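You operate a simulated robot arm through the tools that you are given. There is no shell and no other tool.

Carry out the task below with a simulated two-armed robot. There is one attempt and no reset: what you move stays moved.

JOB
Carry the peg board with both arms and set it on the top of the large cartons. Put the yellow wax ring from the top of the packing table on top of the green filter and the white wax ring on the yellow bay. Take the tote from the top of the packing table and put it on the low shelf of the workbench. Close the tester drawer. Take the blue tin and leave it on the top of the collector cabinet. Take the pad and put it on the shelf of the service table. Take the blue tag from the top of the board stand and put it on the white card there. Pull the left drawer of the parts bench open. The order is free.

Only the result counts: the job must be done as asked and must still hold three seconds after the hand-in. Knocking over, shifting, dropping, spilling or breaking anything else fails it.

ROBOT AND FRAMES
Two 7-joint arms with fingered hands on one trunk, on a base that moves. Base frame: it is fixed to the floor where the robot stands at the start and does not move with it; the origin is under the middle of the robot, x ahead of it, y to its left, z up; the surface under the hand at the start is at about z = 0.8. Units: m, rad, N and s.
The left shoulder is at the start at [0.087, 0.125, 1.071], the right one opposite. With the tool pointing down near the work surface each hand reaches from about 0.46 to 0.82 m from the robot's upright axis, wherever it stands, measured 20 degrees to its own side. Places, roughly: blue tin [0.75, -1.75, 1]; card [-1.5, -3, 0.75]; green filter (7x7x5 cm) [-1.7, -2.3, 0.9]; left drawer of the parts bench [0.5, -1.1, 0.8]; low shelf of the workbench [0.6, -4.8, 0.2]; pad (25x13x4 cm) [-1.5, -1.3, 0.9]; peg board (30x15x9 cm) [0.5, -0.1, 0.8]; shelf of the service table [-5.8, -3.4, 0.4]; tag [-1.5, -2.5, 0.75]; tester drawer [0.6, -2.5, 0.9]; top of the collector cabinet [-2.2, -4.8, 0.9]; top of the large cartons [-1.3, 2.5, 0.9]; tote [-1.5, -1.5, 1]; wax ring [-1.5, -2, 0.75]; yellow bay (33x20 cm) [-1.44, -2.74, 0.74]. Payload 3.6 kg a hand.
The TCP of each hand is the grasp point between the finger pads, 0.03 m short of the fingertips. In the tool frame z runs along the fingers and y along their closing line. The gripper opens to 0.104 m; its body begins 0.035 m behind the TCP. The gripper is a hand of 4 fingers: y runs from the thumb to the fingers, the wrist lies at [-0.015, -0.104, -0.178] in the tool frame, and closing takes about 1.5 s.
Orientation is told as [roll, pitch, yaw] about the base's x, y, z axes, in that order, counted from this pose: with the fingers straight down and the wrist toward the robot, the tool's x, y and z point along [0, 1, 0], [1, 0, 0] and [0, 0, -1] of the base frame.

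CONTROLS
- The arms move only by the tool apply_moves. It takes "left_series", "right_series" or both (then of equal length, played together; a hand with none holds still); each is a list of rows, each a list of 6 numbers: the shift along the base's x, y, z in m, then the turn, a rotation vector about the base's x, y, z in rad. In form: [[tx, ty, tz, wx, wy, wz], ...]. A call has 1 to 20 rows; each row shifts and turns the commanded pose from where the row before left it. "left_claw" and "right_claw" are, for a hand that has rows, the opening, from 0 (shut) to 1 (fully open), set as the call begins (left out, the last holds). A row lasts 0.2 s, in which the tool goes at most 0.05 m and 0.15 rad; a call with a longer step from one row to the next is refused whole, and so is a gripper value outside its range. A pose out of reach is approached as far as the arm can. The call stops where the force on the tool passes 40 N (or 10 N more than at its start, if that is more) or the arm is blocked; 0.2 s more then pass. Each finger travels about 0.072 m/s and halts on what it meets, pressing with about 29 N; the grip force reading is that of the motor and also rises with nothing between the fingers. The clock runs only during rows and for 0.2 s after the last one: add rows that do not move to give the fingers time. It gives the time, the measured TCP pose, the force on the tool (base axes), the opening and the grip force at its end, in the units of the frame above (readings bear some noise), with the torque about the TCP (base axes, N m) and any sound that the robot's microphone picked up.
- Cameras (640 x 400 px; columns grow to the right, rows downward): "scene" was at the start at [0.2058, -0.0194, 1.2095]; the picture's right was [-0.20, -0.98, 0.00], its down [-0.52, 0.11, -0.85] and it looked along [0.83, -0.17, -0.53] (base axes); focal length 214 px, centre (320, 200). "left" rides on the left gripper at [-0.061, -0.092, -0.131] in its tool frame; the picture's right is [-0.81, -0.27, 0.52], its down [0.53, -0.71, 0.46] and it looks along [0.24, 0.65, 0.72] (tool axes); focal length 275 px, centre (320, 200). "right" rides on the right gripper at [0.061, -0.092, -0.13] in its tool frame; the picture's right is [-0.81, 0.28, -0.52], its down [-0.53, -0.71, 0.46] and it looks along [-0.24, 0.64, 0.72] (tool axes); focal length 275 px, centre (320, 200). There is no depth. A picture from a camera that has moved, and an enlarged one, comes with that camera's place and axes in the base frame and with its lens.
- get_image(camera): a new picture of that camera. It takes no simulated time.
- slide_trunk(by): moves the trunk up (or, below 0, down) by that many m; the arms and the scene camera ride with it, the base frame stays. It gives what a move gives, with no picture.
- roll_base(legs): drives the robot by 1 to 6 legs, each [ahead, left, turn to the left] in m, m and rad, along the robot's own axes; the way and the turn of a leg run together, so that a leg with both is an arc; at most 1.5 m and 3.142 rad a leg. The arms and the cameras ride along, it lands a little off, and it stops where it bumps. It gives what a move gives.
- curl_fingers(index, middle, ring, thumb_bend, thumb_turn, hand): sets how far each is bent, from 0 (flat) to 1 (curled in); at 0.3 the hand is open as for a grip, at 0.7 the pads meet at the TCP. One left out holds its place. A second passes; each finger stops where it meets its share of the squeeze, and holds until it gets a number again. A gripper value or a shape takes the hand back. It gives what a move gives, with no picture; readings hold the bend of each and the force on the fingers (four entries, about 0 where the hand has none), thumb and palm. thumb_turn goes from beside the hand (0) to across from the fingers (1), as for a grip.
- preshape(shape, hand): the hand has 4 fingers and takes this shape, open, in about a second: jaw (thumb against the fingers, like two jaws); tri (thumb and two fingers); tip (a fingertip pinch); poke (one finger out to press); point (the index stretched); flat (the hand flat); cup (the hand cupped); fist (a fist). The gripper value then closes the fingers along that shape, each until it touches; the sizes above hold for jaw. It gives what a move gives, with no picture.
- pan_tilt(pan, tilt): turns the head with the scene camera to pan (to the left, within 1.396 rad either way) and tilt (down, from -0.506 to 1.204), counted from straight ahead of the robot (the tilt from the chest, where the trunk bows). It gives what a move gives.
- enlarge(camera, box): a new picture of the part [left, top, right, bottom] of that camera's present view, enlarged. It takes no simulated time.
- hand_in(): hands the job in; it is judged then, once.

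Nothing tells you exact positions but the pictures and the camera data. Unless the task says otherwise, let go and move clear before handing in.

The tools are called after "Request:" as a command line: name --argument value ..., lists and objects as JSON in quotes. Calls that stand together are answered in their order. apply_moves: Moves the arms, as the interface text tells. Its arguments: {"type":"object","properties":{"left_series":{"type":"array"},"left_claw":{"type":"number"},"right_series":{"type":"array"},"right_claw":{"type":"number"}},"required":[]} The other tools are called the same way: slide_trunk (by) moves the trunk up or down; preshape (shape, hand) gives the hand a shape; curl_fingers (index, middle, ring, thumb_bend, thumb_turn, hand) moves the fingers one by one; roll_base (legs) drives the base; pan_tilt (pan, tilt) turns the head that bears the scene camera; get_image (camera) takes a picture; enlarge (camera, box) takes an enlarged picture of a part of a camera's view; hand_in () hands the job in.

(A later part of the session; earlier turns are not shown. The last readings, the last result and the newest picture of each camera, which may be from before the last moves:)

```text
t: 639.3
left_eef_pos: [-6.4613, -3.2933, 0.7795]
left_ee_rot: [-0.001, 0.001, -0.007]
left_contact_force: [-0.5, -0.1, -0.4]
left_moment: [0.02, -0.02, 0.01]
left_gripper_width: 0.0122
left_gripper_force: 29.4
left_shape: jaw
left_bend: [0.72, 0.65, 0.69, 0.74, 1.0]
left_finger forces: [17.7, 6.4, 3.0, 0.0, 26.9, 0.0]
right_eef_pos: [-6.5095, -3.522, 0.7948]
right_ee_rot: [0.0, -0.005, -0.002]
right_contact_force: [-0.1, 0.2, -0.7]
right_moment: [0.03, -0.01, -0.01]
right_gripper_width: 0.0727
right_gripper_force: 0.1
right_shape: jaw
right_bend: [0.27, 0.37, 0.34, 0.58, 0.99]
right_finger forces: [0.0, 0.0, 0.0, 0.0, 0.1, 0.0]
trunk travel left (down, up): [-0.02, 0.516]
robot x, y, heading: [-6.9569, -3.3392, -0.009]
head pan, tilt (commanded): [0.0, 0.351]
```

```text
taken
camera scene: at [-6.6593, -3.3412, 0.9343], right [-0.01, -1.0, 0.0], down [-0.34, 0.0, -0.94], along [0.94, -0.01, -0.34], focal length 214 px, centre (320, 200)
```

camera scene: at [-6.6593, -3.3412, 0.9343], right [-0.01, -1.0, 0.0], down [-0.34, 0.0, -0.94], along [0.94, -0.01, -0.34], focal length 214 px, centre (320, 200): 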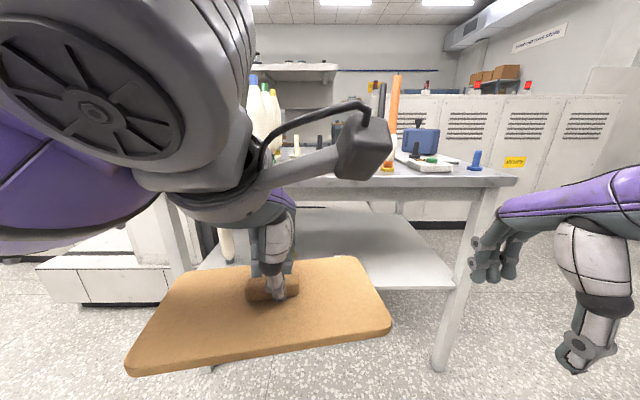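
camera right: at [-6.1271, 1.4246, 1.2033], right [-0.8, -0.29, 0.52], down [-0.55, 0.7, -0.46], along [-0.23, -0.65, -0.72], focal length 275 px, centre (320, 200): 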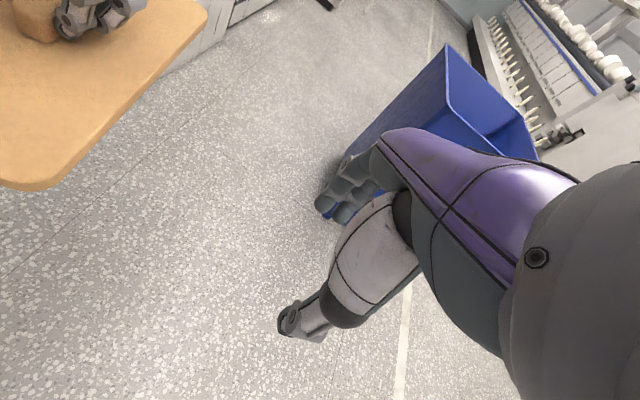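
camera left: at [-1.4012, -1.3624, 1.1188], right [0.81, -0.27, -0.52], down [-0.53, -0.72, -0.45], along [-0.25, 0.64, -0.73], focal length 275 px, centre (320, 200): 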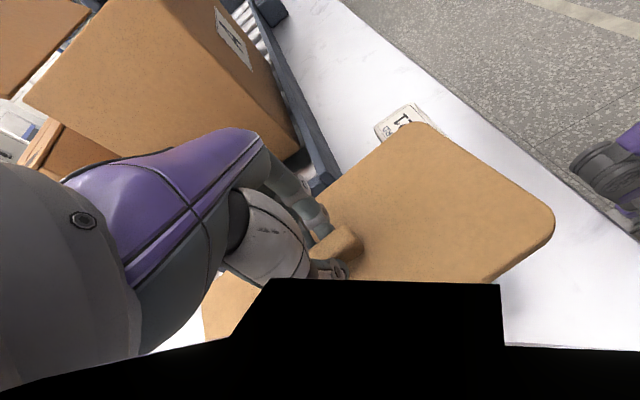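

Request:
apply_moves --left_series '[[0, 0, -0.025, 0, 0, 0], [0, 0, -0.025, 0, 0, 0], [0, 0, -0.025, 0, 0, 0], [0, 0, -0.025, 0, 0, 0], [0, 0, -0.025, 0, 0, 0], [0, 0, -0.025, 0, 0, 0], [0, 0, -0.025, 0, 0, 0], [0, 0, -0.025, 0, 0, 0], [0, 0, -0.025, 0, 0, 0]]'

Request:
pan_tilt --pan 0.0 --tilt 0.5

Request:
get_image --camera "scene"

```text
t: 641.3
left_eef_pos: [-6.46, -3.294, 0.5538]
left_ee_rot: [0.002, 0.001, -0.008]
left_contact_force: [0.5, -0.2, -0.5]
left_moment: [0.01, 0.0, 0.0]
left_gripper_width: 0.0117
left_gripper_force: 28.9
left_shape: jaw
left_bend: [0.72, 0.65, 0.69, 0.74, 1.0]
left_finger forces: [17.9, 6.2, 3.0, 0.0, 27.1, 0.1]
right_eef_pos: [-6.5102, -3.5217, 0.7945]
right_ee_rot: [0.001, -0.001, 0.0]
right_contact_force: [0.1, 0.2, -0.2]
right_moment: [0.0, 0.0, 0.03]
right_gripper_width: 0.0726
right_gripper_force: 0.1
right_shape: jaw
right_bend: [0.27, 0.37, 0.34, 0.58, 0.99]
right_finger forces: [0.0, 0.1, 0.0, 0.0, 0.0, 0.0]
trunk travel left (down, up): [-0.02, 0.516]
robot x, y, heading: [-6.9605, -3.3362, -0.005]
head pan, tilt (commanded): [0.0, 0.351]
```

```text
t: 642.0
left_eef_pos: [-6.4598, -3.2932, 0.5542]
left_ee_rot: [-0.001, 0.003, -0.009]
left_contact_force: [0.3, -0.6, -0.2]
left_moment: [0.01, -0.03, 0.01]
left_gripper_width: 0.0117
left_gripper_force: 29.0
left_shape: jaw
left_bend: [0.72, 0.65, 0.69, 0.74, 1.0]
left_finger forces: [17.9, 6.2, 2.9, 0.1, 27.1, 0.0]
right_eef_pos: [-6.5096, -3.5224, 0.7926]
right_ee_rot: [0.0, -0.006, 0.001]
right_contact_force: [0.7, -0.4, -0.2]
right_moment: [0.02, 0.0, 0.0]
right_gripper_width: 0.0728
right_gripper_force: 0.1
right_shape: jaw
right_bend: [0.27, 0.37, 0.34, 0.58, 0.99]
right_finger forces: [0.0, 0.0, 0.1, 0.0, 0.0, 0.1]
trunk travel left (down, up): [-0.02, 0.516]
robot x, y, heading: [-6.9586, -3.3344, -0.01]
head pan, tilt (commanded): [0.0, 0.499]
```

```text
taken
camera scene: at [-6.6615, -3.3412, 0.9208], right [-0.01, -1.0, 0.0], down [-0.48, 0.0, -0.88], along [0.88, -0.01, -0.48], focal length 214 px, centre (320, 200)
```

scene: 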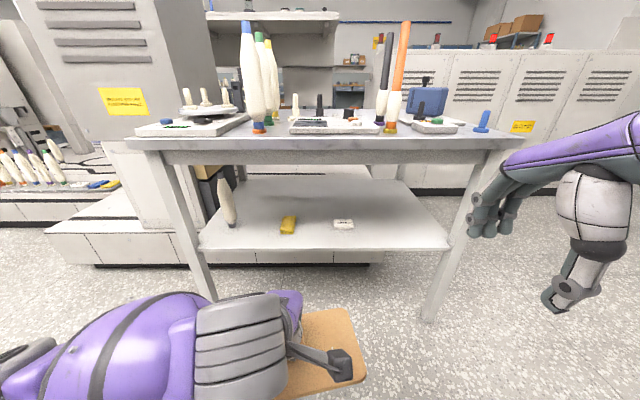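

The shelf's right part (y −3.5 to −3.8) is free; a bobbin, a yellow block and a white card lie further left. I'll move my right arm out to the side, lower the pad to just above shelf height, and line up.

Request:
apply_moves --left_series '[[0, 0, -0.015, 0, 0, 0], [0, 0, -0.015, 0, 0, 0], [0, 0, -0.015, 0, 0, 0], [0, 0, -0.015, 0, 0, 0], [0, 0, -0.014, 0, 0, 0], [0, 0, -0.013, 0, 0, 0], [0, 0, 0, 0, 0, 0], [0, 0, 0, 0, 0, 0]]' --right_series '[[0, -0.035, 0, 0, 0, 0], [0, -0.035, 0, 0, 0, 0], [0, -0.035, 0, 0, 0, 0], [0, -0.035, 0, 0, 0, 0], [-0.01, -0.035, 0, 0, 0, 0], [-0.01, -0.035, 0, 0, 0, 0], [-0.01, -0.035, 0, 0, 0, 0], [-0.01, -0.035, 0, 0, 0, 0]]'

Request:
roll_base --legs '[[0, -0.355, 0.008]]'

Request:
get_image --camera "scene"

```text
t: 643.8
left_eef_pos: [-6.4593, -3.2949, 0.468]
left_ee_rot: [-0.001, 0.001, -0.006]
left_contact_force: [-0.2, 0.3, 0.4]
left_moment: [0.01, 0.0, -0.03]
left_gripper_width: 0.012
left_gripper_force: 28.7
left_shape: jaw
left_bend: [0.72, 0.65, 0.7, 0.74, 1.0]
left_finger forces: [18.0, 6.2, 3.0, 0.0, 27.1, 0.0]
right_eef_pos: [-6.5513, -3.8021, 0.793]
right_ee_rot: [0.0, -0.002, 0.002]
right_contact_force: [0.1, -0.2, 0.3]
right_moment: [0.0, 0.02, -0.04]
right_gripper_width: 0.0727
right_gripper_force: 0.0
right_shape: jaw
right_bend: [0.27, 0.37, 0.34, 0.58, 0.99]
right_finger forces: [0.0, 0.1, 0.1, 0.1, 0.1, 0.1]
trunk travel left (down, up): [-0.02, 0.516]
robot x, y, heading: [-6.9573, -3.3404, -0.007]
head pan, tilt (commanded): [0.0, 0.499]
```

```text
t: 647.5
left_eef_pos: [-6.4618, -3.6441, 0.4673]
left_ee_rot: [0.0, 0.001, 0.001]
left_contact_force: [-0.6, 0.6, -0.1]
left_moment: [0.0, 0.01, -0.02]
left_gripper_width: 0.0119
left_gripper_force: 29.0
left_shape: jaw
left_bend: [0.72, 0.65, 0.7, 0.74, 1.0]
left_finger forces: [18.0, 6.2, 2.9, 0.1, 27.2, 0.0]
right_eef_pos: [-6.5474, -4.1543, 0.7933]
right_ee_rot: [0.0, -0.004, 0.008]
right_contact_force: [-0.4, 0.4, 0.1]
right_moment: [0.0, -0.01, 0.0]
right_gripper_width: 0.0726
right_gripper_force: 0.1
right_shape: jaw
right_bend: [0.27, 0.37, 0.34, 0.58, 0.99]
right_finger forces: [0.0, 0.0, 0.0, 0.0, 0.0, 0.0]
trunk travel left (down, up): [-0.02, 0.516]
robot x, y, heading: [-6.9631, -3.6928, -0.002]
head pan, tilt (commanded): [0.0, 0.499]
```

```text
taken
camera scene: at [-6.6623, -3.6937, 0.9207], right [0.0, -1.0, 0.0], down [-0.48, 0.0, -0.88], along [0.88, 0.0, -0.48], focal length 214 px, centre (320, 200)
```

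scene: 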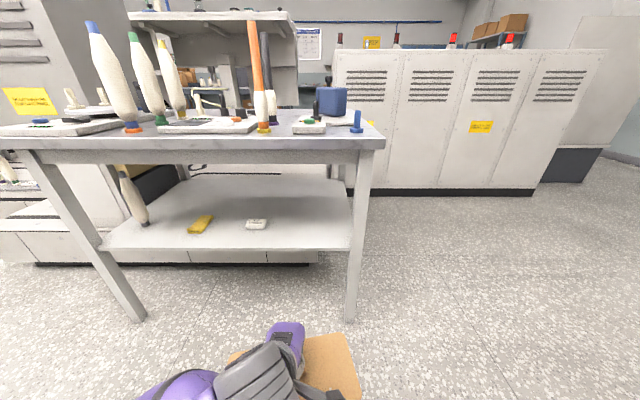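

The pad is skewed about 8° in the hand. I'll straighten it, then drive forward so it enters above the shelf.

Request:
apply_moves --left_series '[[0, 0.002, 0, 0, 0, -0.07], [0, 0.002, 0, 0, 0, -0.07], [0, 0, 0, 0, 0, 0]]'

Request:
roll_base --legs '[[0.28, 0.0, 0.0]]'

Request:
get_image --camera "scene"

Request:
get_image --camera "left"

```text
t: 648.3
left_eef_pos: [-6.4608, -3.6401, 0.4676]
left_ee_rot: [0.001, 0.002, -0.14]
left_contact_force: [0.5, -0.1, -0.8]
left_moment: [-0.04, 0.01, -0.02]
left_gripper_width: 0.0121
left_gripper_force: 29.1
left_shape: jaw
left_bend: [0.72, 0.65, 0.7, 0.74, 1.0]
left_finger forces: [18.0, 6.1, 3.0, 0.0, 27.1, 0.0]
right_eef_pos: [-6.547, -4.1551, 0.793]
right_ee_rot: [-0.002, -0.003, 0.009]
right_contact_force: [0.1, -0.5, 0.3]
right_moment: [0.01, 0.01, 0.08]
right_gripper_width: 0.0725
right_gripper_force: 0.1
right_shape: jaw
right_bend: [0.27, 0.37, 0.34, 0.58, 0.99]
right_finger forces: [0.1, 0.1, 0.0, 0.0, 0.0, 0.0]
trunk travel left (down, up): [-0.02, 0.516]
robot x, y, heading: [-6.9572, -3.6927, -0.0]
head pan, tilt (commanded): [0.0, 0.499]
```

```text
t: 650.3
left_eef_pos: [-6.1803, -3.638, 0.4674]
left_ee_rot: [-0.001, 0.002, -0.138]
left_contact_force: [0.1, -1.8, -0.2]
left_moment: [-0.01, -0.02, -0.01]
left_gripper_width: 0.0119
left_gripper_force: 28.7
left_shape: jaw
left_bend: [0.72, 0.65, 0.7, 0.74, 1.0]
left_finger forces: [18.0, 6.3, 3.1, 0.1, 27.1, 0.0]
right_eef_pos: [-6.2657, -4.1531, 0.7924]
right_ee_rot: [0.0, -0.002, 0.011]
right_contact_force: [-0.3, -1.5, 0.1]
right_moment: [0.01, 0.02, 0.01]
right_gripper_width: 0.0723
right_gripper_force: 0.0
right_shape: jaw
right_bend: [0.27, 0.37, 0.34, 0.58, 0.99]
right_finger forces: [0.0, 0.0, 0.1, 0.1, 0.0, 0.0]
trunk travel left (down, up): [-0.02, 0.516]
robot x, y, heading: [-6.6736, -3.6971, 0.002]
head pan, tilt (commanded): [0.0, 0.499]
```

```text
taken
camera scene: at [-6.381, -3.6924, 0.9207], right [0.0, -1.0, 0.0], down [-0.48, 0.0, -0.88], along [0.88, 0.0, -0.48], focal length 214 px, centre (320, 200)
```

scene: 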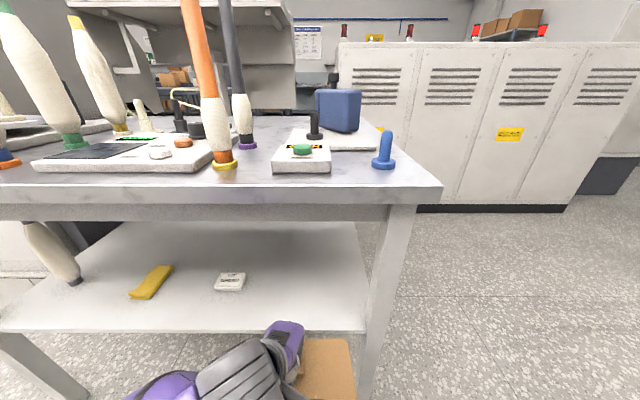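

```text
taken
camera left: at [-6.2794, -3.6874, 0.5971], right [-0.38, -0.76, -0.52], down [-0.63, 0.63, -0.45], along [0.67, 0.15, -0.73], focal length 275 px, centre (320, 200)
```

left: 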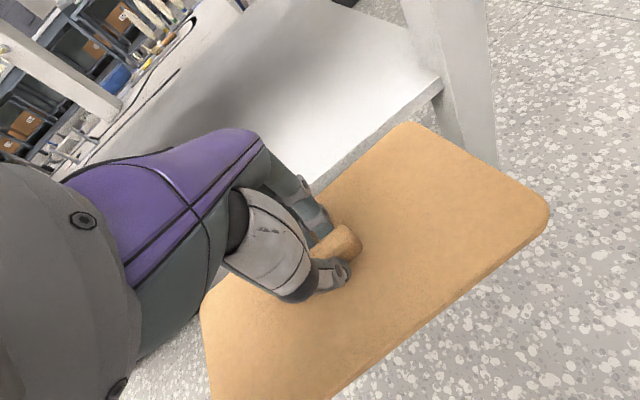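

The pad is now square: far edge x ≈ −6.127, y −3.755 to −3.51; the shelf's front edge is x ≈ −6.083 and the leg's inner corner y ≈ −3.80. I move in.

Request:
roll_base --legs '[[0.1, 0.0, 0.0]]'

Request:
get_image --camera "left"

Request:
get_image --camera "scene"

```text
t: 651.4
left_eef_pos: [-6.0811, -3.638, 0.4683]
left_ee_rot: [-0.001, 0.001, -0.136]
left_contact_force: [-0.7, 0.2, -0.2]
left_moment: [-0.03, -0.03, 0.03]
left_gripper_width: 0.0096
left_gripper_force: 29.3
left_shape: jaw
left_bend: [0.72, 0.72, 0.7, 0.8, 1.0]
left_finger forces: [0.0, 0.0, 0.0, 0.1, 0.1, 0.0]
right_eef_pos: [-6.1661, -4.1533, 0.7931]
right_ee_rot: [0.001, -0.003, 0.011]
right_contact_force: [0.4, 0.5, 0.2]
right_moment: [0.0, -0.03, -0.01]
right_gripper_width: 0.0727
right_gripper_force: 0.0
right_shape: jaw
right_bend: [0.27, 0.37, 0.34, 0.58, 0.99]
right_finger forces: [0.0, 0.1, 0.0, 0.0, 0.0, 0.0]
trunk travel left (down, up): [-0.02, 0.516]
robot x, y, heading: [-6.5785, -3.6913, 0.001]
head pan, tilt (commanded): [0.0, 0.499]
```

```text
taken
camera left: at [-6.1802, -3.6868, 0.5971], right [-0.38, -0.77, -0.52], down [-0.63, 0.63, -0.45], along [0.67, 0.15, -0.73], focal length 275 px, centre (320, 200)
```

left: 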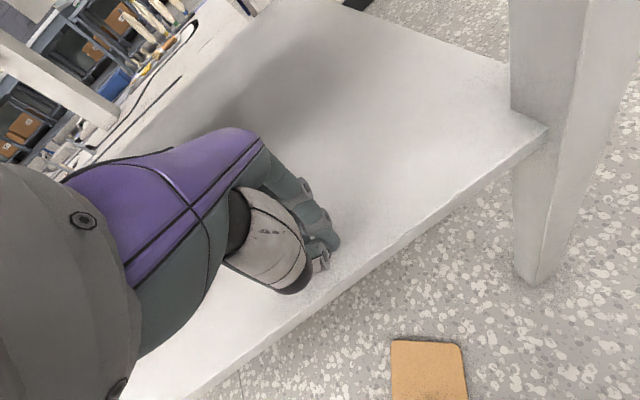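

```text
taken
camera scene: at [-6.2818, -3.6918, 0.9207], right [0.0, -1.0, 0.0], down [-0.48, 0.0, -0.88], along [0.88, 0.0, -0.48], focal length 214 px, centre (320, 200)
```

scene: 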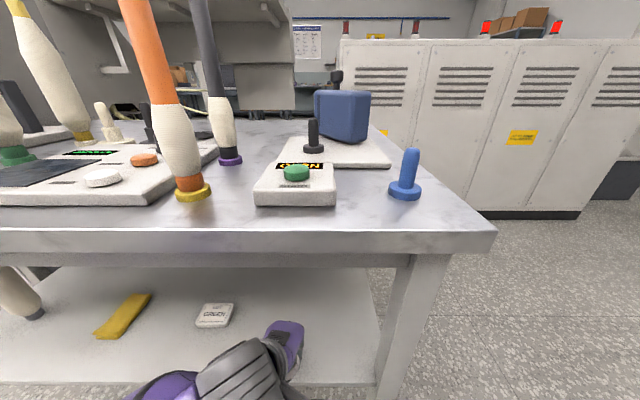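

The pad caught the shelf's front edge, slipped out of the grip and fell to the floor, so the shelf is a bit higher than I estimated. I'll back away and find it.

Request:
roll_base --legs '[[-0.3, 0.0, 0.0]]'

Request:
pan_tilt --pan 0.15 --tilt 0.9

Request:
get_image --camera "scene"

Request:
get_image --camera "left"

```text
t: 653.5
left_eef_pos: [-6.3786, -3.6386, 0.4675]
left_ee_rot: [-0.001, 0.001, -0.136]
left_contact_force: [-0.2, 0.4, 0.5]
left_moment: [-0.02, 0.03, 0.0]
left_gripper_width: 0.0098
left_gripper_force: 29.2
left_shape: jaw
left_bend: [0.72, 0.72, 0.7, 0.8, 1.0]
left_finger forces: [0.0, 0.0, 0.0, 0.0, 0.0, 0.0]
right_eef_pos: [-6.4641, -4.1528, 0.7921]
right_ee_rot: [-0.001, -0.004, 0.013]
right_contact_force: [0.0, -1.2, 0.2]
right_moment: [-0.01, -0.03, -0.01]
right_gripper_width: 0.0724
right_gripper_force: 0.1
right_shape: jaw
right_bend: [0.27, 0.37, 0.34, 0.58, 0.99]
right_finger forces: [0.1, 0.1, 0.0, 0.1, 0.0, 0.0]
trunk travel left (down, up): [-0.02, 0.516]
robot x, y, heading: [-6.876, -3.6908, 0.003]
head pan, tilt (commanded): [0.0, 0.499]
```

```text
t: 654.3
left_eef_pos: [-6.3779, -3.6389, 0.4666]
left_ee_rot: [0.001, 0.001, -0.136]
left_contact_force: [-1.1, 0.7, 0.1]
left_moment: [0.0, 0.02, -0.01]
left_gripper_width: 0.0094
left_gripper_force: 29.2
left_shape: jaw
left_bend: [0.72, 0.72, 0.7, 0.8, 1.0]
left_finger forces: [0.0, 0.0, 0.0, 0.0, 0.1, 0.0]
right_eef_pos: [-6.4637, -4.1532, 0.7929]
right_ee_rot: [0.001, -0.004, 0.013]
right_contact_force: [0.7, 0.4, 0.4]
right_moment: [0.0, 0.02, -0.03]
right_gripper_width: 0.0726
right_gripper_force: 0.0
right_shape: jaw
right_bend: [0.27, 0.37, 0.34, 0.58, 0.99]
right_finger forces: [0.0, 0.0, 0.0, 0.1, 0.0, 0.1]
trunk travel left (down, up): [-0.02, 0.516]
robot x, y, heading: [-6.8756, -3.6917, 0.004]
head pan, tilt (commanded): [0.15, 0.901]
```

```text
taken
camera scene: at [-6.5953, -3.6818, 0.8869], right [0.15, -0.99, 0.0], down [-0.77, -0.12, -0.62], along [0.61, 0.1, -0.78], focal length 214 px, centre (320, 200)
```

scene: 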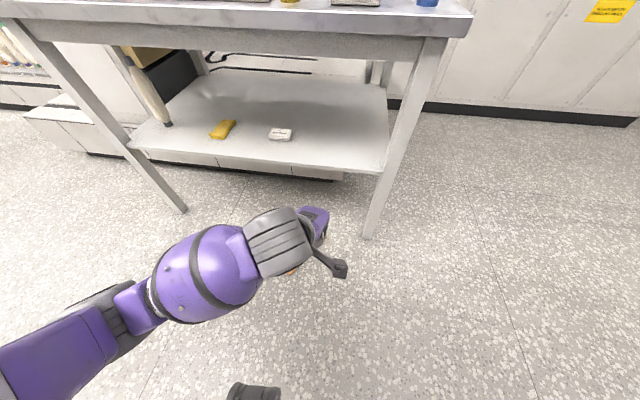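

```text
taken
camera left: at [-6.4773, -3.6879, 0.5971], right [-0.38, -0.77, -0.52], down [-0.64, 0.62, -0.45], along [0.67, 0.16, -0.72], focal length 275 px, centre (320, 200)
```

left: 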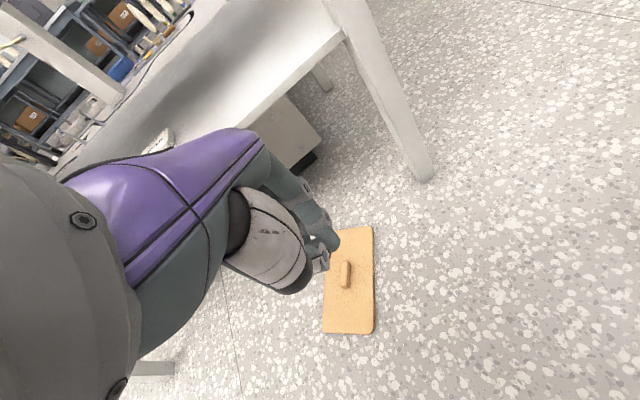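

The pad lies flat on the floor, ridge up, centre about [−6.19, −3.53], long axis at about 148°. My right hand can grip it with a yaw of about +58°. I'll tuck the left arm up and reposition.

Request:
apply_moves --left_series '[[-0.01, 0.02, 0.03, 0, 0, 0.068], [-0.01, 0.02, 0.03, 0, 0, 0.068], [-0.01, 0.02, 0.03, 0, 0, 0], [0, 0.02, 0.03, 0, 0, 0], [0, 0.02, 0.03, 0, 0, 0], [0, 0.02, 0.03, 0, 0, 0], [0, 0.02, 0.03, 0, 0, 0], [0, 0.01, 0.02, 0, 0, 0]]' --left_claw 1.0

Request:
roll_base --legs '[[0.0, 0.33, 0.0]]'

Request:
get_image --camera "scene"

```text
t: 656.1
left_eef_pos: [-6.3718, -3.499, 0.6934]
left_ee_rot: [0.0, 0.003, -0.001]
left_contact_force: [-0.3, 0.4, -0.5]
left_moment: [0.01, -0.04, 0.04]
left_gripper_width: 0.1039
left_gripper_force: 0.1
left_shape: jaw
left_bend: [0.3, 0.3, 0.3, 0.3, 0.98]
left_finger forces: [0.0, 0.0, 0.0, 0.0, 0.0, 0.0]
left hand out of reach, approached as far as the arm can: row 3, 4, 5
right_eef_pos: [-6.4634, -4.1524, 0.7924]
right_ee_rot: [0.0, -0.005, 0.012]
right_contact_force: [-0.2, 0.1, 0.8]
right_moment: [-0.02, 0.03, 0.02]
right_gripper_width: 0.0724
right_gripper_force: 0.1
right_shape: jaw
right_bend: [0.27, 0.37, 0.34, 0.58, 0.99]
right_finger forces: [0.0, 0.1, 0.0, 0.1, 0.0, 0.1]
trunk travel left (down, up): [-0.02, 0.516]
robot x, y, heading: [-6.8776, -3.6925, 0.004]
head pan, tilt (commanded): [0.15, 0.901]
```

```text
t: 659.6
left_eef_pos: [-6.374, -3.1713, 0.6935]
left_ee_rot: [0.001, 0.001, 0.0]
left_contact_force: [0.6, -0.8, -0.3]
left_moment: [0.01, 0.03, -0.01]
left_gripper_width: 0.1035
left_gripper_force: 0.0
left_shape: jaw
left_bend: [0.3, 0.3, 0.3, 0.3, 0.98]
left_finger forces: [0.0, 0.0, 0.1, 0.0, 0.1, 0.0]
right_eef_pos: [-6.465, -3.8251, 0.7941]
right_ee_rot: [0.001, -0.004, 0.011]
right_contact_force: [-0.3, 0.1, 0.0]
right_moment: [0.01, -0.01, 0.02]
right_gripper_width: 0.0726
right_gripper_force: 0.1
right_shape: jaw
right_bend: [0.27, 0.37, 0.34, 0.58, 0.99]
right_finger forces: [0.0, 0.0, 0.0, 0.1, 0.1, 0.1]
trunk travel left (down, up): [-0.02, 0.516]
robot x, y, heading: [-6.8769, -3.3662, 0.0]
head pan, tilt (commanded): [0.15, 0.901]
```

```text
taken
camera scene: at [-6.5969, -3.3543, 0.8868], right [0.15, -0.99, 0.0], down [-0.77, -0.12, -0.62], along [0.61, 0.1, -0.78], focal length 214 px, centre (320, 200)
```

scene: 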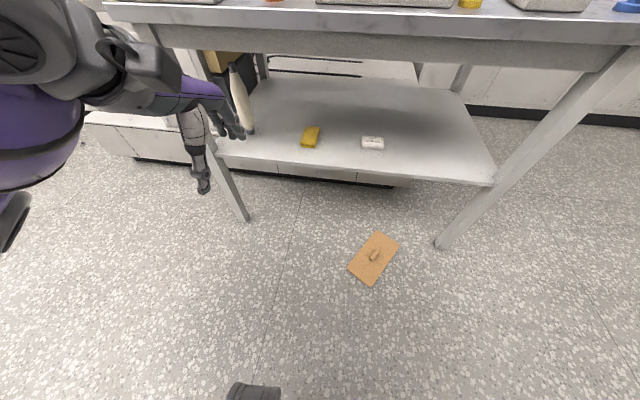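

Request:
roll_base --legs '[[0.17, 0.0, 0.0]]'

Request:
apply_moves --right_series '[[0, 0.03, -0.02, 0, 0, 0.1211], [0, 0.03, -0.02, 0, 0, 0.1211], [0, 0.03, -0.02, 0, 0, 0.1211], [0, 0.035, -0.02, 0, 0, 0.1211], [0, 0.04, -0.02, 0, 0, 0.1211], [0.02, 0.035, -0.02, 0, 0, 0.1211], [0.02, 0.035, -0.02, 0, 0, 0.1211], [0.02, 0.035, -0.02, 0, 0, 0.1211], [0.02, 0.035, -0.02, 0, 0, 0], [0.02, 0, -0.02, 0, 0, 0]]' --right_claw 0.6

Request:
get_image --camera "scene"

Request:
get_image --camera "right"

```text
t: 661.0
left_eef_pos: [-6.2045, -3.1697, 0.691]
left_ee_rot: [0.002, 0.002, 0.001]
left_contact_force: [-0.7, 0.3, 0.0]
left_moment: [0.02, -0.01, -0.02]
left_gripper_width: 0.1039
left_gripper_force: 0.1
left_shape: jaw
left_bend: [0.3, 0.3, 0.3, 0.3, 0.98]
left_finger forces: [0.1, 0.0, 0.1, 0.0, 0.0, 0.0]
right_eef_pos: [-6.2956, -3.8246, 0.7933]
right_ee_rot: [-0.001, -0.003, 0.012]
right_contact_force: [0.0, 0.0, 0.0]
right_moment: [0.02, 0.01, 0.01]
right_gripper_width: 0.0724
right_gripper_force: 0.1
right_shape: jaw
right_bend: [0.27, 0.37, 0.34, 0.58, 0.99]
right_finger forces: [0.0, 0.1, 0.0, 0.1, 0.1, 0.0]
trunk travel left (down, up): [-0.02, 0.516]
robot x, y, heading: [-6.7113, -3.3651, 0.006]
head pan, tilt (commanded): [0.15, 0.901]
```

```text
t: 663.2
left_eef_pos: [-6.2046, -3.1696, 0.6922]
left_ee_rot: [0.001, 0.002, 0.001]
left_contact_force: [0.4, 0.0, 0.3]
left_moment: [-0.01, -0.02, 0.01]
left_gripper_width: 0.1036
left_gripper_force: 0.0
left_shape: jaw
left_bend: [0.3, 0.3, 0.3, 0.3, 0.98]
left_finger forces: [0.0, 0.1, 0.0, 0.0, 0.0, 0.0]
right_eef_pos: [-6.1948, -3.5201, 0.5928]
right_ee_rot: [0.002, -0.005, 0.982]
right_contact_force: [0.9, 0.2, 0.5]
right_moment: [0.0, 0.02, -0.01]
right_gripper_width: 0.0625
right_gripper_force: 0.1
right_shape: jaw
right_bend: [0.29, 0.41, 0.37, 0.65, 1.0]
right_finger forces: [0.0, 0.1, 0.0, 0.0, 0.0, 0.0]
trunk travel left (down, up): [-0.02, 0.516]
robot x, y, heading: [-6.7112, -3.3633, 0.006]
head pan, tilt (commanded): [0.15, 0.901]
```

```text
taken
camera scene: at [-6.4286, -3.353, 0.8868], right [0.16, -0.99, 0.0], down [-0.77, -0.12, -0.62], along [0.61, 0.1, -0.78], focal length 214 px, centre (320, 200)
```

scene: 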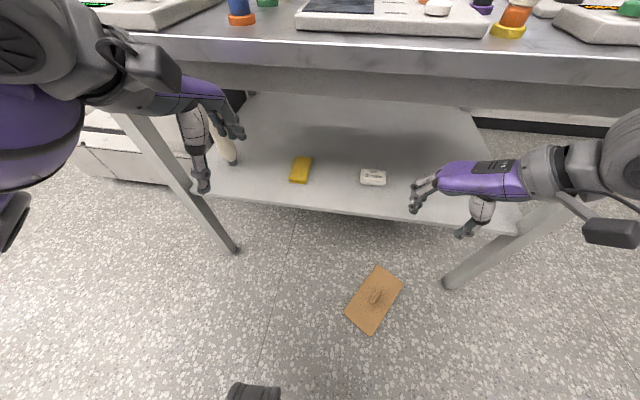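

```text
taken
camera right: at [-6.2986, -3.5622, 0.7227], right [0.83, -0.22, 0.52], down [0.05, -0.89, -0.46], along [0.56, 0.4, -0.72], focal length 275 px, centre (320, 200)
```

right: 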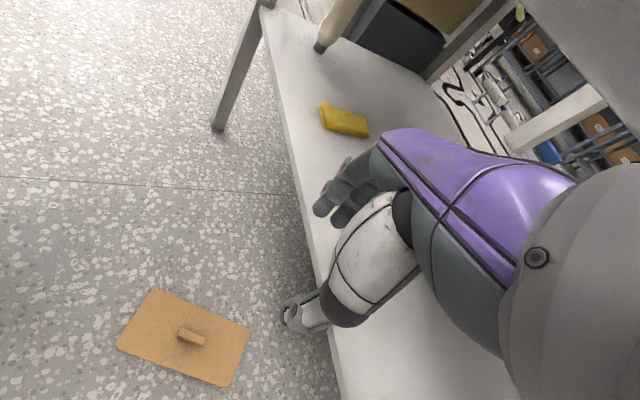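

Request:
apply_moves --right_series '[[0.002, -0.001, -0.03, 0, 0, 0], [0.002, -0.001, -0.03, 0, 0, 0], [0.002, -0.001, -0.03, 0, 0, 0], [0.002, -0.001, -0.03, 0, 0, 0], [0, 0, -0.03, 0, 0, 0], [0, 0, -0.03, 0, 0, 0], [0, 0, -0.03, 0, 0, 0], [0, 0, -0.03, 0, 0, 0], [0, 0, -0.03, 0, 0, 0]]'

Request:
get_image --camera "right"

Request:
get_image --camera "scene"

```text
t: 665.2
left_eef_pos: [-6.2049, -3.1706, 0.6921]
left_ee_rot: [0.002, 0.002, 0.001]
left_contact_force: [0.1, 0.6, -0.2]
left_moment: [-0.02, -0.03, 0.01]
left_gripper_width: 0.1038
left_gripper_force: 0.2
left_shape: jaw
left_bend: [0.3, 0.3, 0.3, 0.3, 0.98]
left_finger forces: [0.0, 0.1, 0.1, 0.0, 0.0, 0.0]
right_eef_pos: [-6.1884, -3.5237, 0.3222]
right_ee_rot: [0.0, -0.004, 0.983]
right_contact_force: [0.6, 0.5, -1.0]
right_moment: [-0.02, 0.04, -0.01]
right_gripper_width: 0.0625
right_gripper_force: 0.1
right_shape: jaw
right_bend: [0.29, 0.41, 0.37, 0.65, 1.0]
right_finger forces: [0.1, 0.1, 0.0, 0.0, 0.0, 0.0]
trunk travel left (down, up): [-0.02, 0.516]
robot x, y, heading: [-6.7072, -3.3656, 0.003]
head pan, tilt (commanded): [0.15, 0.901]
```

```text
taken
camera right: at [-6.2904, -3.5654, 0.4524], right [0.83, -0.22, 0.52], down [0.05, -0.89, -0.46], along [0.56, 0.4, -0.72], focal length 275 px, centre (320, 200)
```

right: 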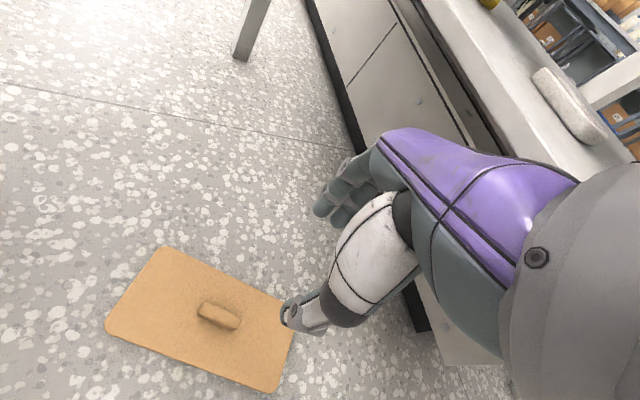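

```text
taken
camera scene: at [-6.4287, -3.3531, 0.8868], right [0.16, -0.99, 0.0], down [-0.77, -0.12, -0.62], along [0.61, 0.1, -0.78], focal length 214 px, centre (320, 200)
```

scene: 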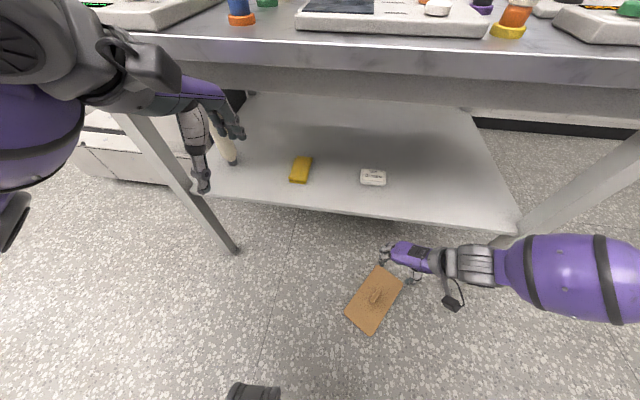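

The arm reaches down well and stays centred on the ridge. I continue lowering.

Request:
apply_moves --right_series '[[0, 0, -0.03, 0, 0, 0], [0, 0, -0.03, 0, 0, 0], [0, 0, -0.03, 0, 0, 0], [0, 0, -0.03, 0, 0, 0], [0, 0, -0.03, 0, 0, 0], [0, 0, -0.03, 0, 0, 0], [0, 0, -0.03, 0, 0, 0]]'

Request:
get_image --camera "right"

Request:
enlarge --camera "scene" --box '[320, 220, 520, 345]'

```text
t: 666.9
left_eef_pos: [-6.2054, -3.1694, 0.6914]
left_ee_rot: [0.001, 0.001, 0.001]
left_contact_force: [-1.2, -0.3, -0.2]
left_moment: [0.01, 0.0, 0.0]
left_gripper_width: 0.1037
left_gripper_force: 0.1
left_shape: jaw
left_bend: [0.3, 0.3, 0.3, 0.3, 0.98]
left_finger forces: [0.1, 0.0, 0.0, 0.0, 0.1, 0.2]
right_eef_pos: [-6.1944, -3.544, 0.2045]
right_ee_rot: [0.001, -0.003, 0.982]
right_contact_force: [0.0, 0.1, -0.3]
right_moment: [0.02, -0.05, -0.02]
right_gripper_width: 0.0625
right_gripper_force: 0.1
right_shape: jaw
right_bend: [0.29, 0.41, 0.37, 0.65, 1.0]
right_finger forces: [0.0, 0.1, 0.0, 0.0, 0.1, 0.0]
right hand out of reach, approached as far as the arm can: row 3, 4, 5, 6, 7
trunk travel left (down, up): [-0.02, 0.516]
robot x, y, heading: [-6.7105, -3.3635, 0.004]
head pan, tilt (commanded): [0.15, 0.901]
```

```text
taken
camera right: at [-6.2968, -3.5869, 0.3335], right [0.83, -0.22, 0.52], down [0.05, -0.89, -0.46], along [0.56, 0.4, -0.72], focal length 275 px, centre (320, 200)
```

right: 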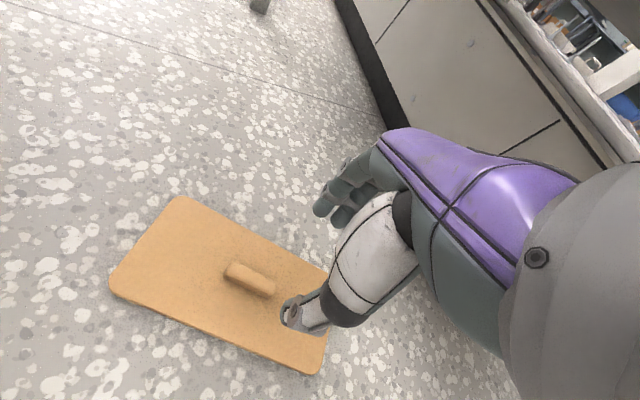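

```text
3.20 times, centred on (420, 282) of scene
camera zoom: at [-6.4287, -3.3531, 0.8868], right [0.16, -0.99, 0.0], down [-0.77, -0.12, -0.62], along [0.61, 0.1, -0.78], focal length 686 px, centre (0, -64)
```

zoom: 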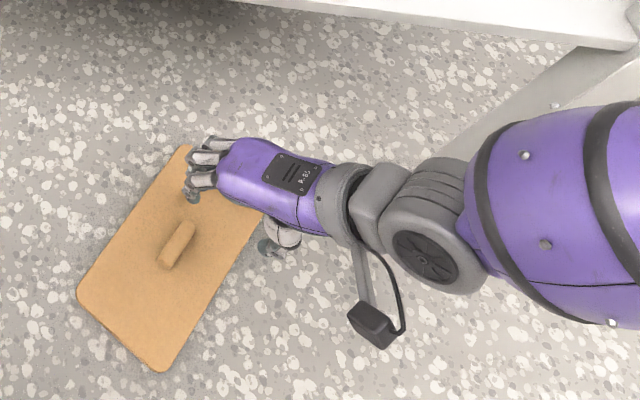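

The floor is just out of reach with the wrist turned sideways. If I face the pad squarely (heading about 57°, so the ridge is crosswise to me), the arm can reach lower. I'll raise the hand, untwist it and reposition.

Request:
apply_moves --right_series '[[0, 0, 0.03, 0, 0, 0], [0, 0, 0.03, 0, 0, 0], [0, 0, 0.03, 0, 0, 0], [-0.005, 0, 0.03, 0, 0, -0.1227], [-0.005, 0, 0.03, 0, 0, -0.1227], [-0.005, 0, 0.03, 0, 0, -0.1227], [-0.005, 0, 0.03, 0, 0, -0.1227], [0, 0, 0.03, 0, 0, -0.1227], [0, 0, 0.03, 0, 0, -0.1227], [0, 0, 0.03, 0, 0, -0.1227], [0, 0, 0.03, 0, 0, -0.1227]]'

Request:
roll_base --legs '[[-0.17, 0, 0], [0, -0.5, 0], [0, 0, 0.98]]'

Request:
get_image --camera "scene"

```text
t: 669.2
left_eef_pos: [-6.2052, -3.169, 0.6921]
left_ee_rot: [0.003, 0.0, 0.002]
left_contact_force: [-0.7, -0.2, 0.0]
left_moment: [0.0, 0.0, -0.04]
left_gripper_width: 0.1036
left_gripper_force: 0.0
left_shape: jaw
left_bend: [0.3, 0.3, 0.3, 0.3, 0.98]
left_finger forces: [0.1, 0.0, 0.0, 0.1, 0.0, 0.0]
right_eef_pos: [-6.2118, -3.5435, 0.5334]
right_ee_rot: [0.001, -0.003, -0.003]
right_contact_force: [-0.7, -0.3, 0.4]
right_moment: [-0.01, 0.01, -0.02]
right_gripper_width: 0.0624
right_gripper_force: 0.0
right_shape: jaw
right_bend: [0.29, 0.41, 0.37, 0.65, 1.0]
right_finger forces: [0.1, 0.0, 0.0, 0.0, 0.0, 0.0]
trunk travel left (down, up): [-0.02, 0.516]
robot x, y, heading: [-6.7051, -3.3647, 0.005]
head pan, tilt (commanded): [0.15, 0.901]
```

```text
t: 677.7
left_eef_pos: [-6.7668, -3.3364, 0.6907]
left_ee_rot: [0.002, 0.003, 0.996]
left_contact_force: [-0.1, 0.5, 0.1]
left_moment: [0.04, -0.01, 0.01]
left_gripper_width: 0.1038
left_gripper_force: 0.0
left_shape: jaw
left_bend: [0.3, 0.3, 0.3, 0.3, 0.98]
left_finger forces: [0.0, 0.0, 0.0, 0.0, 0.1, 0.1]
right_eef_pos: [-6.4555, -3.5467, 0.5332]
right_ee_rot: [0.0, -0.001, 0.997]
right_contact_force: [0.3, 0.0, -0.6]
right_moment: [0.02, -0.02, -0.03]
right_gripper_width: 0.0624
right_gripper_force: 0.1
right_shape: jaw
right_bend: [0.29, 0.41, 0.37, 0.65, 1.0]
right_finger forces: [0.1, 0.0, 0.0, 0.0, 0.0, 0.1]
trunk travel left (down, up): [-0.02, 0.516]
robot x, y, heading: [-6.8732, -3.8622, 1.007]
head pan, tilt (commanded): [0.15, 0.901]
```

```text
taken
camera scene: at [-6.7352, -3.6256, 0.8868], right [0.91, -0.41, 0.0], down [-0.32, -0.72, -0.62], along [0.25, 0.57, -0.78], focal length 214 px, centre (320, 200)
```

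scene: 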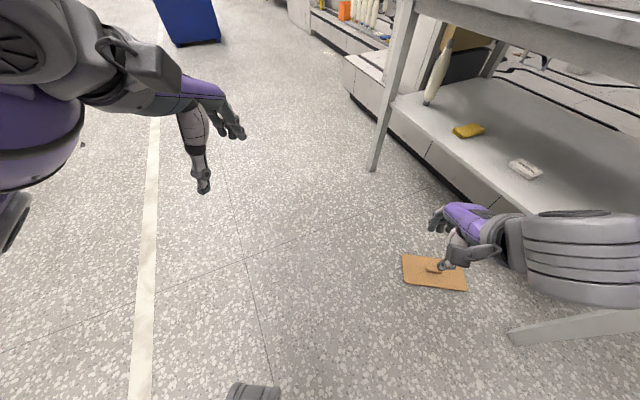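

Request:
apply_moves --right_series '[[-0.019, 0.012, 0, 0, 0, 0.01], [-0.019, 0.012, 0, 0, 0, 0.01]]'

Request:
roll_base --legs '[[0.151, -0.269, 0.01]]'

Request:
slide_trunk --by -0.02

Request:
get_image --camera "scene"

Request:
get_image --camera "right"

```text
t: 678.3
left_eef_pos: [-6.7664, -3.3378, 0.692]
left_ee_rot: [0.002, 0.003, 0.997]
left_contact_force: [0.3, -0.2, 0.5]
left_moment: [-0.01, 0.0, -0.01]
left_gripper_width: 0.1037
left_gripper_force: 0.1
left_shape: jaw
left_bend: [0.3, 0.3, 0.3, 0.3, 0.98]
left_finger forces: [0.0, 0.0, 0.0, 0.0, 0.0, 0.0]
right_eef_pos: [-6.4935, -3.5215, 0.532]
right_ee_rot: [-0.001, -0.002, 1.016]
right_contact_force: [0.3, -0.5, 0.1]
right_moment: [0.0, 0.0, 0.03]
right_gripper_width: 0.0627
right_gripper_force: 0.1
right_shape: jaw
right_bend: [0.29, 0.41, 0.37, 0.65, 1.0]
right_finger forces: [0.0, 0.0, 0.1, 0.0, 0.0, 0.0]
trunk travel left (down, up): [-0.02, 0.516]
robot x, y, heading: [-6.8758, -3.8679, 1.001]
head pan, tilt (commanded): [0.15, 0.901]
```

```text
t: 680.8
left_eef_pos: [-6.5508, -3.3537, 0.6948]
left_ee_rot: [-0.012, -0.009, 1.009]
left_contact_force: [-0.3, 0.1, 0.1]
left_moment: [-0.01, 0.01, -0.02]
left_gripper_width: 0.1039
left_gripper_force: 0.0
left_shape: jaw
left_bend: [0.3, 0.3, 0.3, 0.3, 0.98]
left_finger forces: [0.0, 0.0, 0.1, 0.0, 0.1, 0.0]
right_eef_pos: [-6.2739, -3.534, 0.5369]
right_ee_rot: [-0.014, -0.007, 1.03]
right_contact_force: [0.4, 0.4, 0.3]
right_moment: [-0.03, -0.01, 0.03]
right_gripper_width: 0.0626
right_gripper_force: 0.0
right_shape: jaw
right_bend: [0.29, 0.41, 0.37, 0.65, 1.0]
right_finger forces: [0.0, 0.0, 0.0, 0.0, 0.1, 0.0]
trunk travel left (down, up): [-0.02, 0.516]
robot x, y, heading: [-6.6418, -3.8815, 1.01]
head pan, tilt (commanded): [0.15, 0.901]
stopped in leg 1: the robot was blocked; the commanded pose is now the measured one
```

```text
t: 681.4
left_eef_pos: [-6.5495, -3.3563, 0.6777]
left_ee_rot: [-0.011, -0.016, 1.009]
left_contact_force: [0.2, -0.1, -0.3]
left_moment: [-0.01, -0.01, 0.02]
left_gripper_width: 0.1038
left_gripper_force: 0.1
left_shape: jaw
left_bend: [0.3, 0.3, 0.3, 0.3, 0.98]
left_finger forces: [0.0, 0.0, 0.0, 0.1, 0.0, 0.1]
right_eef_pos: [-6.2664, -3.5223, 0.5403]
right_ee_rot: [-0.014, -0.073, 1.034]
right_contact_force: [-0.4, -0.1, -0.3]
right_moment: [0.01, 0.01, 0.03]
right_gripper_width: 0.0626
right_gripper_force: 0.0
right_shape: jaw
right_bend: [0.29, 0.41, 0.37, 0.65, 1.0]
right_finger forces: [0.0, 0.0, 0.0, 0.0, 0.0, 0.0]
trunk travel left (down, up): [0.0, 0.536]
robot x, y, heading: [-6.6424, -3.8793, 1.013]
head pan, tilt (commanded): [0.15, 0.901]
```

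```text
taken
camera scene: at [-6.518, -3.6432, 0.8798], right [0.92, -0.4, 0.02], down [-0.3, -0.71, -0.63], along [0.26, 0.58, -0.77], focal length 214 px, centre (320, 200)
```

scene: 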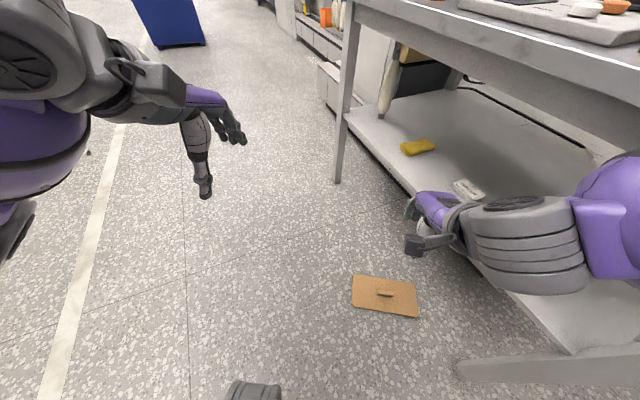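

```text
taken
camera right: at [-6.3729, -3.5773, 0.6634], right [0.81, -0.21, 0.55], down [0.12, -0.86, -0.5], along [0.57, 0.47, -0.67], focal length 275 px, centre (320, 200)
```

right: 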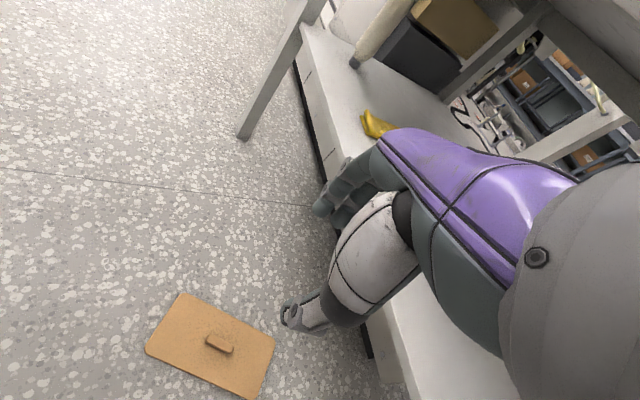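

My right arm touched the table edge and I stopped. I'll ease away to the left immediately and check that the table is undisturbed.

Request:
roll_base --legs '[[0.0, 0.06, 0.0]]'

Request:
pan_tilt --pan -0.6 --tilt 0.6

Request:
get_image --camera "scene"

```text
t: 682.6
left_eef_pos: [-6.6001, -3.3246, 0.6766]
left_ee_rot: [-0.009, -0.014, 1.011]
left_contact_force: [0.8, 0.4, 0.4]
left_moment: [0.02, -0.01, 0.01]
left_gripper_width: 0.1035
left_gripper_force: 0.0
left_shape: jaw
left_bend: [0.3, 0.3, 0.3, 0.3, 0.98]
left_finger forces: [0.0, 0.1, 0.1, 0.1, 0.1, 0.1]
right_eef_pos: [-6.3236, -3.5051, 0.5198]
right_ee_rot: [-0.011, -0.012, 1.029]
right_contact_force: [-1.1, 0.0, -0.4]
right_moment: [-0.05, -0.01, -0.01]
right_gripper_width: 0.0624
right_gripper_force: 0.1
right_shape: jaw
right_bend: [0.29, 0.41, 0.37, 0.65, 1.0]
right_finger forces: [0.0, 0.0, 0.1, 0.1, 0.1, 0.1]
trunk travel left (down, up): [0.0, 0.536]
robot x, y, heading: [-6.6967, -3.8512, 1.012]
head pan, tilt (commanded): [0.15, 0.901]
```

```text
t: 683.7
left_eef_pos: [-6.6007, -3.3222, 0.6762]
left_ee_rot: [-0.008, -0.01, 1.011]
left_contact_force: [0.8, -0.5, 0.6]
left_moment: [0.0, 0.02, 0.0]
left_gripper_width: 0.1039
left_gripper_force: 0.0
left_shape: jaw
left_bend: [0.3, 0.3, 0.3, 0.3, 0.98]
left_finger forces: [0.0, 0.0, 0.0, 0.1, 0.0, 0.0]
right_eef_pos: [-6.3232, -3.5023, 0.5206]
right_ee_rot: [-0.008, -0.02, 1.029]
right_contact_force: [-0.2, -1.1, 0.0]
right_moment: [-0.03, 0.01, 0.0]
right_gripper_width: 0.0627
right_gripper_force: 0.1
right_shape: jaw
right_bend: [0.29, 0.41, 0.37, 0.65, 1.0]
right_finger forces: [0.0, 0.0, 0.0, 0.0, 0.0, 0.0]
trunk travel left (down, up): [0.0, 0.536]
robot x, y, heading: [-6.697, -3.8505, 1.013]
head pan, tilt (commanded): [-0.6, 0.6]
```

```text
taken
camera scene: at [-6.516, -3.6442, 0.9037], right [0.4, -0.92, 0.0], down [-0.51, -0.22, -0.83], along [0.76, 0.34, -0.55], focal length 214 px, centre (320, 200)
```

scene: 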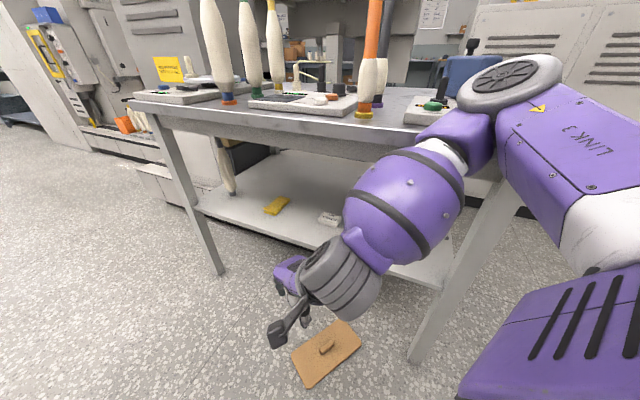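

Nothing on the table shifted. I'll use a two-step approach: grip the ridge lengthwise from the front (better reach), carry the pad into the open aisle, set it down, and re-grip it properly there. First I back out and straighten up.

Request:
roll_base --legs '[[-0.2, 0.12, 0.0], [0, 0, -1.01]]'

Request:
roll_base --legs '[[0, 0.56, 0.0]]'

Request:
pan_tilt --pan -0.1 --tilt 0.9

Request:
get_image --camera "scene"

```text
t: 688.0
left_eef_pos: [-6.3985, -3.7611, 0.6716]
left_ee_rot: [0.004, 0.002, 0.002]
left_contact_force: [0.2, 0.6, 0.3]
left_moment: [0.01, -0.01, -0.04]
left_gripper_width: 0.1036
left_gripper_force: 0.1
left_shape: jaw
left_bend: [0.3, 0.3, 0.3, 0.3, 0.98]
left_finger forces: [0.0, 0.0, 0.0, 0.1, 0.0, 0.0]
right_eef_pos: [-6.4042, -4.09, 0.5102]
right_ee_rot: [-0.001, 0.004, 0.021]
right_contact_force: [-0.3, 0.1, 0.3]
right_moment: [-0.01, -0.02, -0.01]
right_gripper_width: 0.0623
right_gripper_force: 0.1
right_shape: jaw
right_bend: [0.29, 0.41, 0.37, 0.65, 1.0]
right_finger forces: [0.0, 0.1, 0.0, 0.0, 0.1, 0.0]
trunk travel left (down, up): [0.0, 0.536]
robot x, y, heading: [-6.9011, -3.9566, 0.008]
head pan, tilt (commanded): [-0.6, 0.6]
```

```text
t: 693.4
left_eef_pos: [-6.4017, -3.1987, 0.672]
left_ee_rot: [0.002, 0.0, 0.006]
left_contact_force: [0.1, 0.2, -0.8]
left_moment: [0.0, 0.0, 0.02]
left_gripper_width: 0.1038
left_gripper_force: 0.1
left_shape: jaw
left_bend: [0.3, 0.3, 0.3, 0.3, 0.98]
left_finger forces: [0.1, 0.0, 0.0, 0.1, 0.1, 0.1]
right_eef_pos: [-6.4089, -3.5273, 0.5109]
right_ee_rot: [0.0, 0.003, 0.024]
right_contact_force: [-0.2, -1.1, 0.7]
right_moment: [0.0, 0.01, -0.02]
right_gripper_width: 0.0624
right_gripper_force: 0.1
right_shape: jaw
right_bend: [0.29, 0.41, 0.37, 0.65, 1.0]
right_finger forces: [0.1, 0.1, 0.0, 0.0, 0.1, 0.0]
trunk travel left (down, up): [0.0, 0.536]
robot x, y, heading: [-6.9053, -3.3978, 0.007]
head pan, tilt (commanded): [-0.6, 0.6]
```

```text
t: 694.4
left_eef_pos: [-6.4016, -3.1992, 0.6729]
left_ee_rot: [0.003, 0.001, 0.005]
left_contact_force: [0.7, -0.1, 0.4]
left_moment: [0.03, 0.0, 0.04]
left_gripper_width: 0.1039
left_gripper_force: 0.0
left_shape: jaw
left_bend: [0.3, 0.3, 0.3, 0.3, 0.98]
left_finger forces: [0.0, 0.0, 0.0, 0.0, 0.0, 0.1]
right_eef_pos: [-6.4087, -3.5261, 0.5106]
right_ee_rot: [0.0, 0.004, 0.025]
right_contact_force: [-0.3, -0.4, 0.6]
right_moment: [0.04, 0.03, 0.0]
right_gripper_width: 0.0624
right_gripper_force: 0.1
right_shape: jaw
right_bend: [0.29, 0.41, 0.37, 0.65, 1.0]
right_finger forces: [0.0, 0.0, 0.0, 0.0, 0.0, 0.0]
trunk travel left (down, up): [0.0, 0.536]
robot x, y, heading: [-6.9057, -3.3943, 0.003]
head pan, tilt (commanded): [-0.099, 0.901]
```

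```text
taken
camera scene: at [-6.6228, -3.4018, 0.8752], right [-0.09, -1.0, 0.0], down [-0.78, 0.07, -0.62], along [0.62, -0.06, -0.78], focal length 214 px, centre (320, 200)
```

scene: 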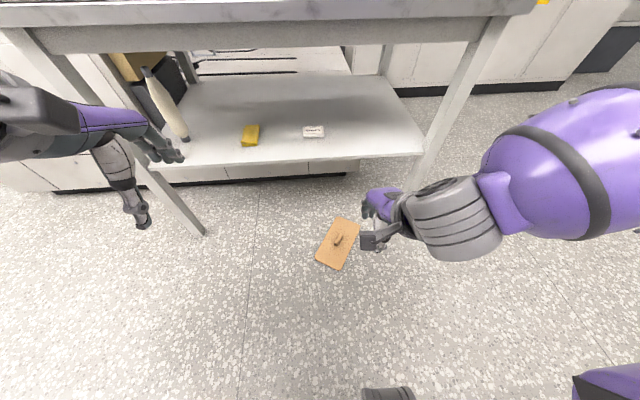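

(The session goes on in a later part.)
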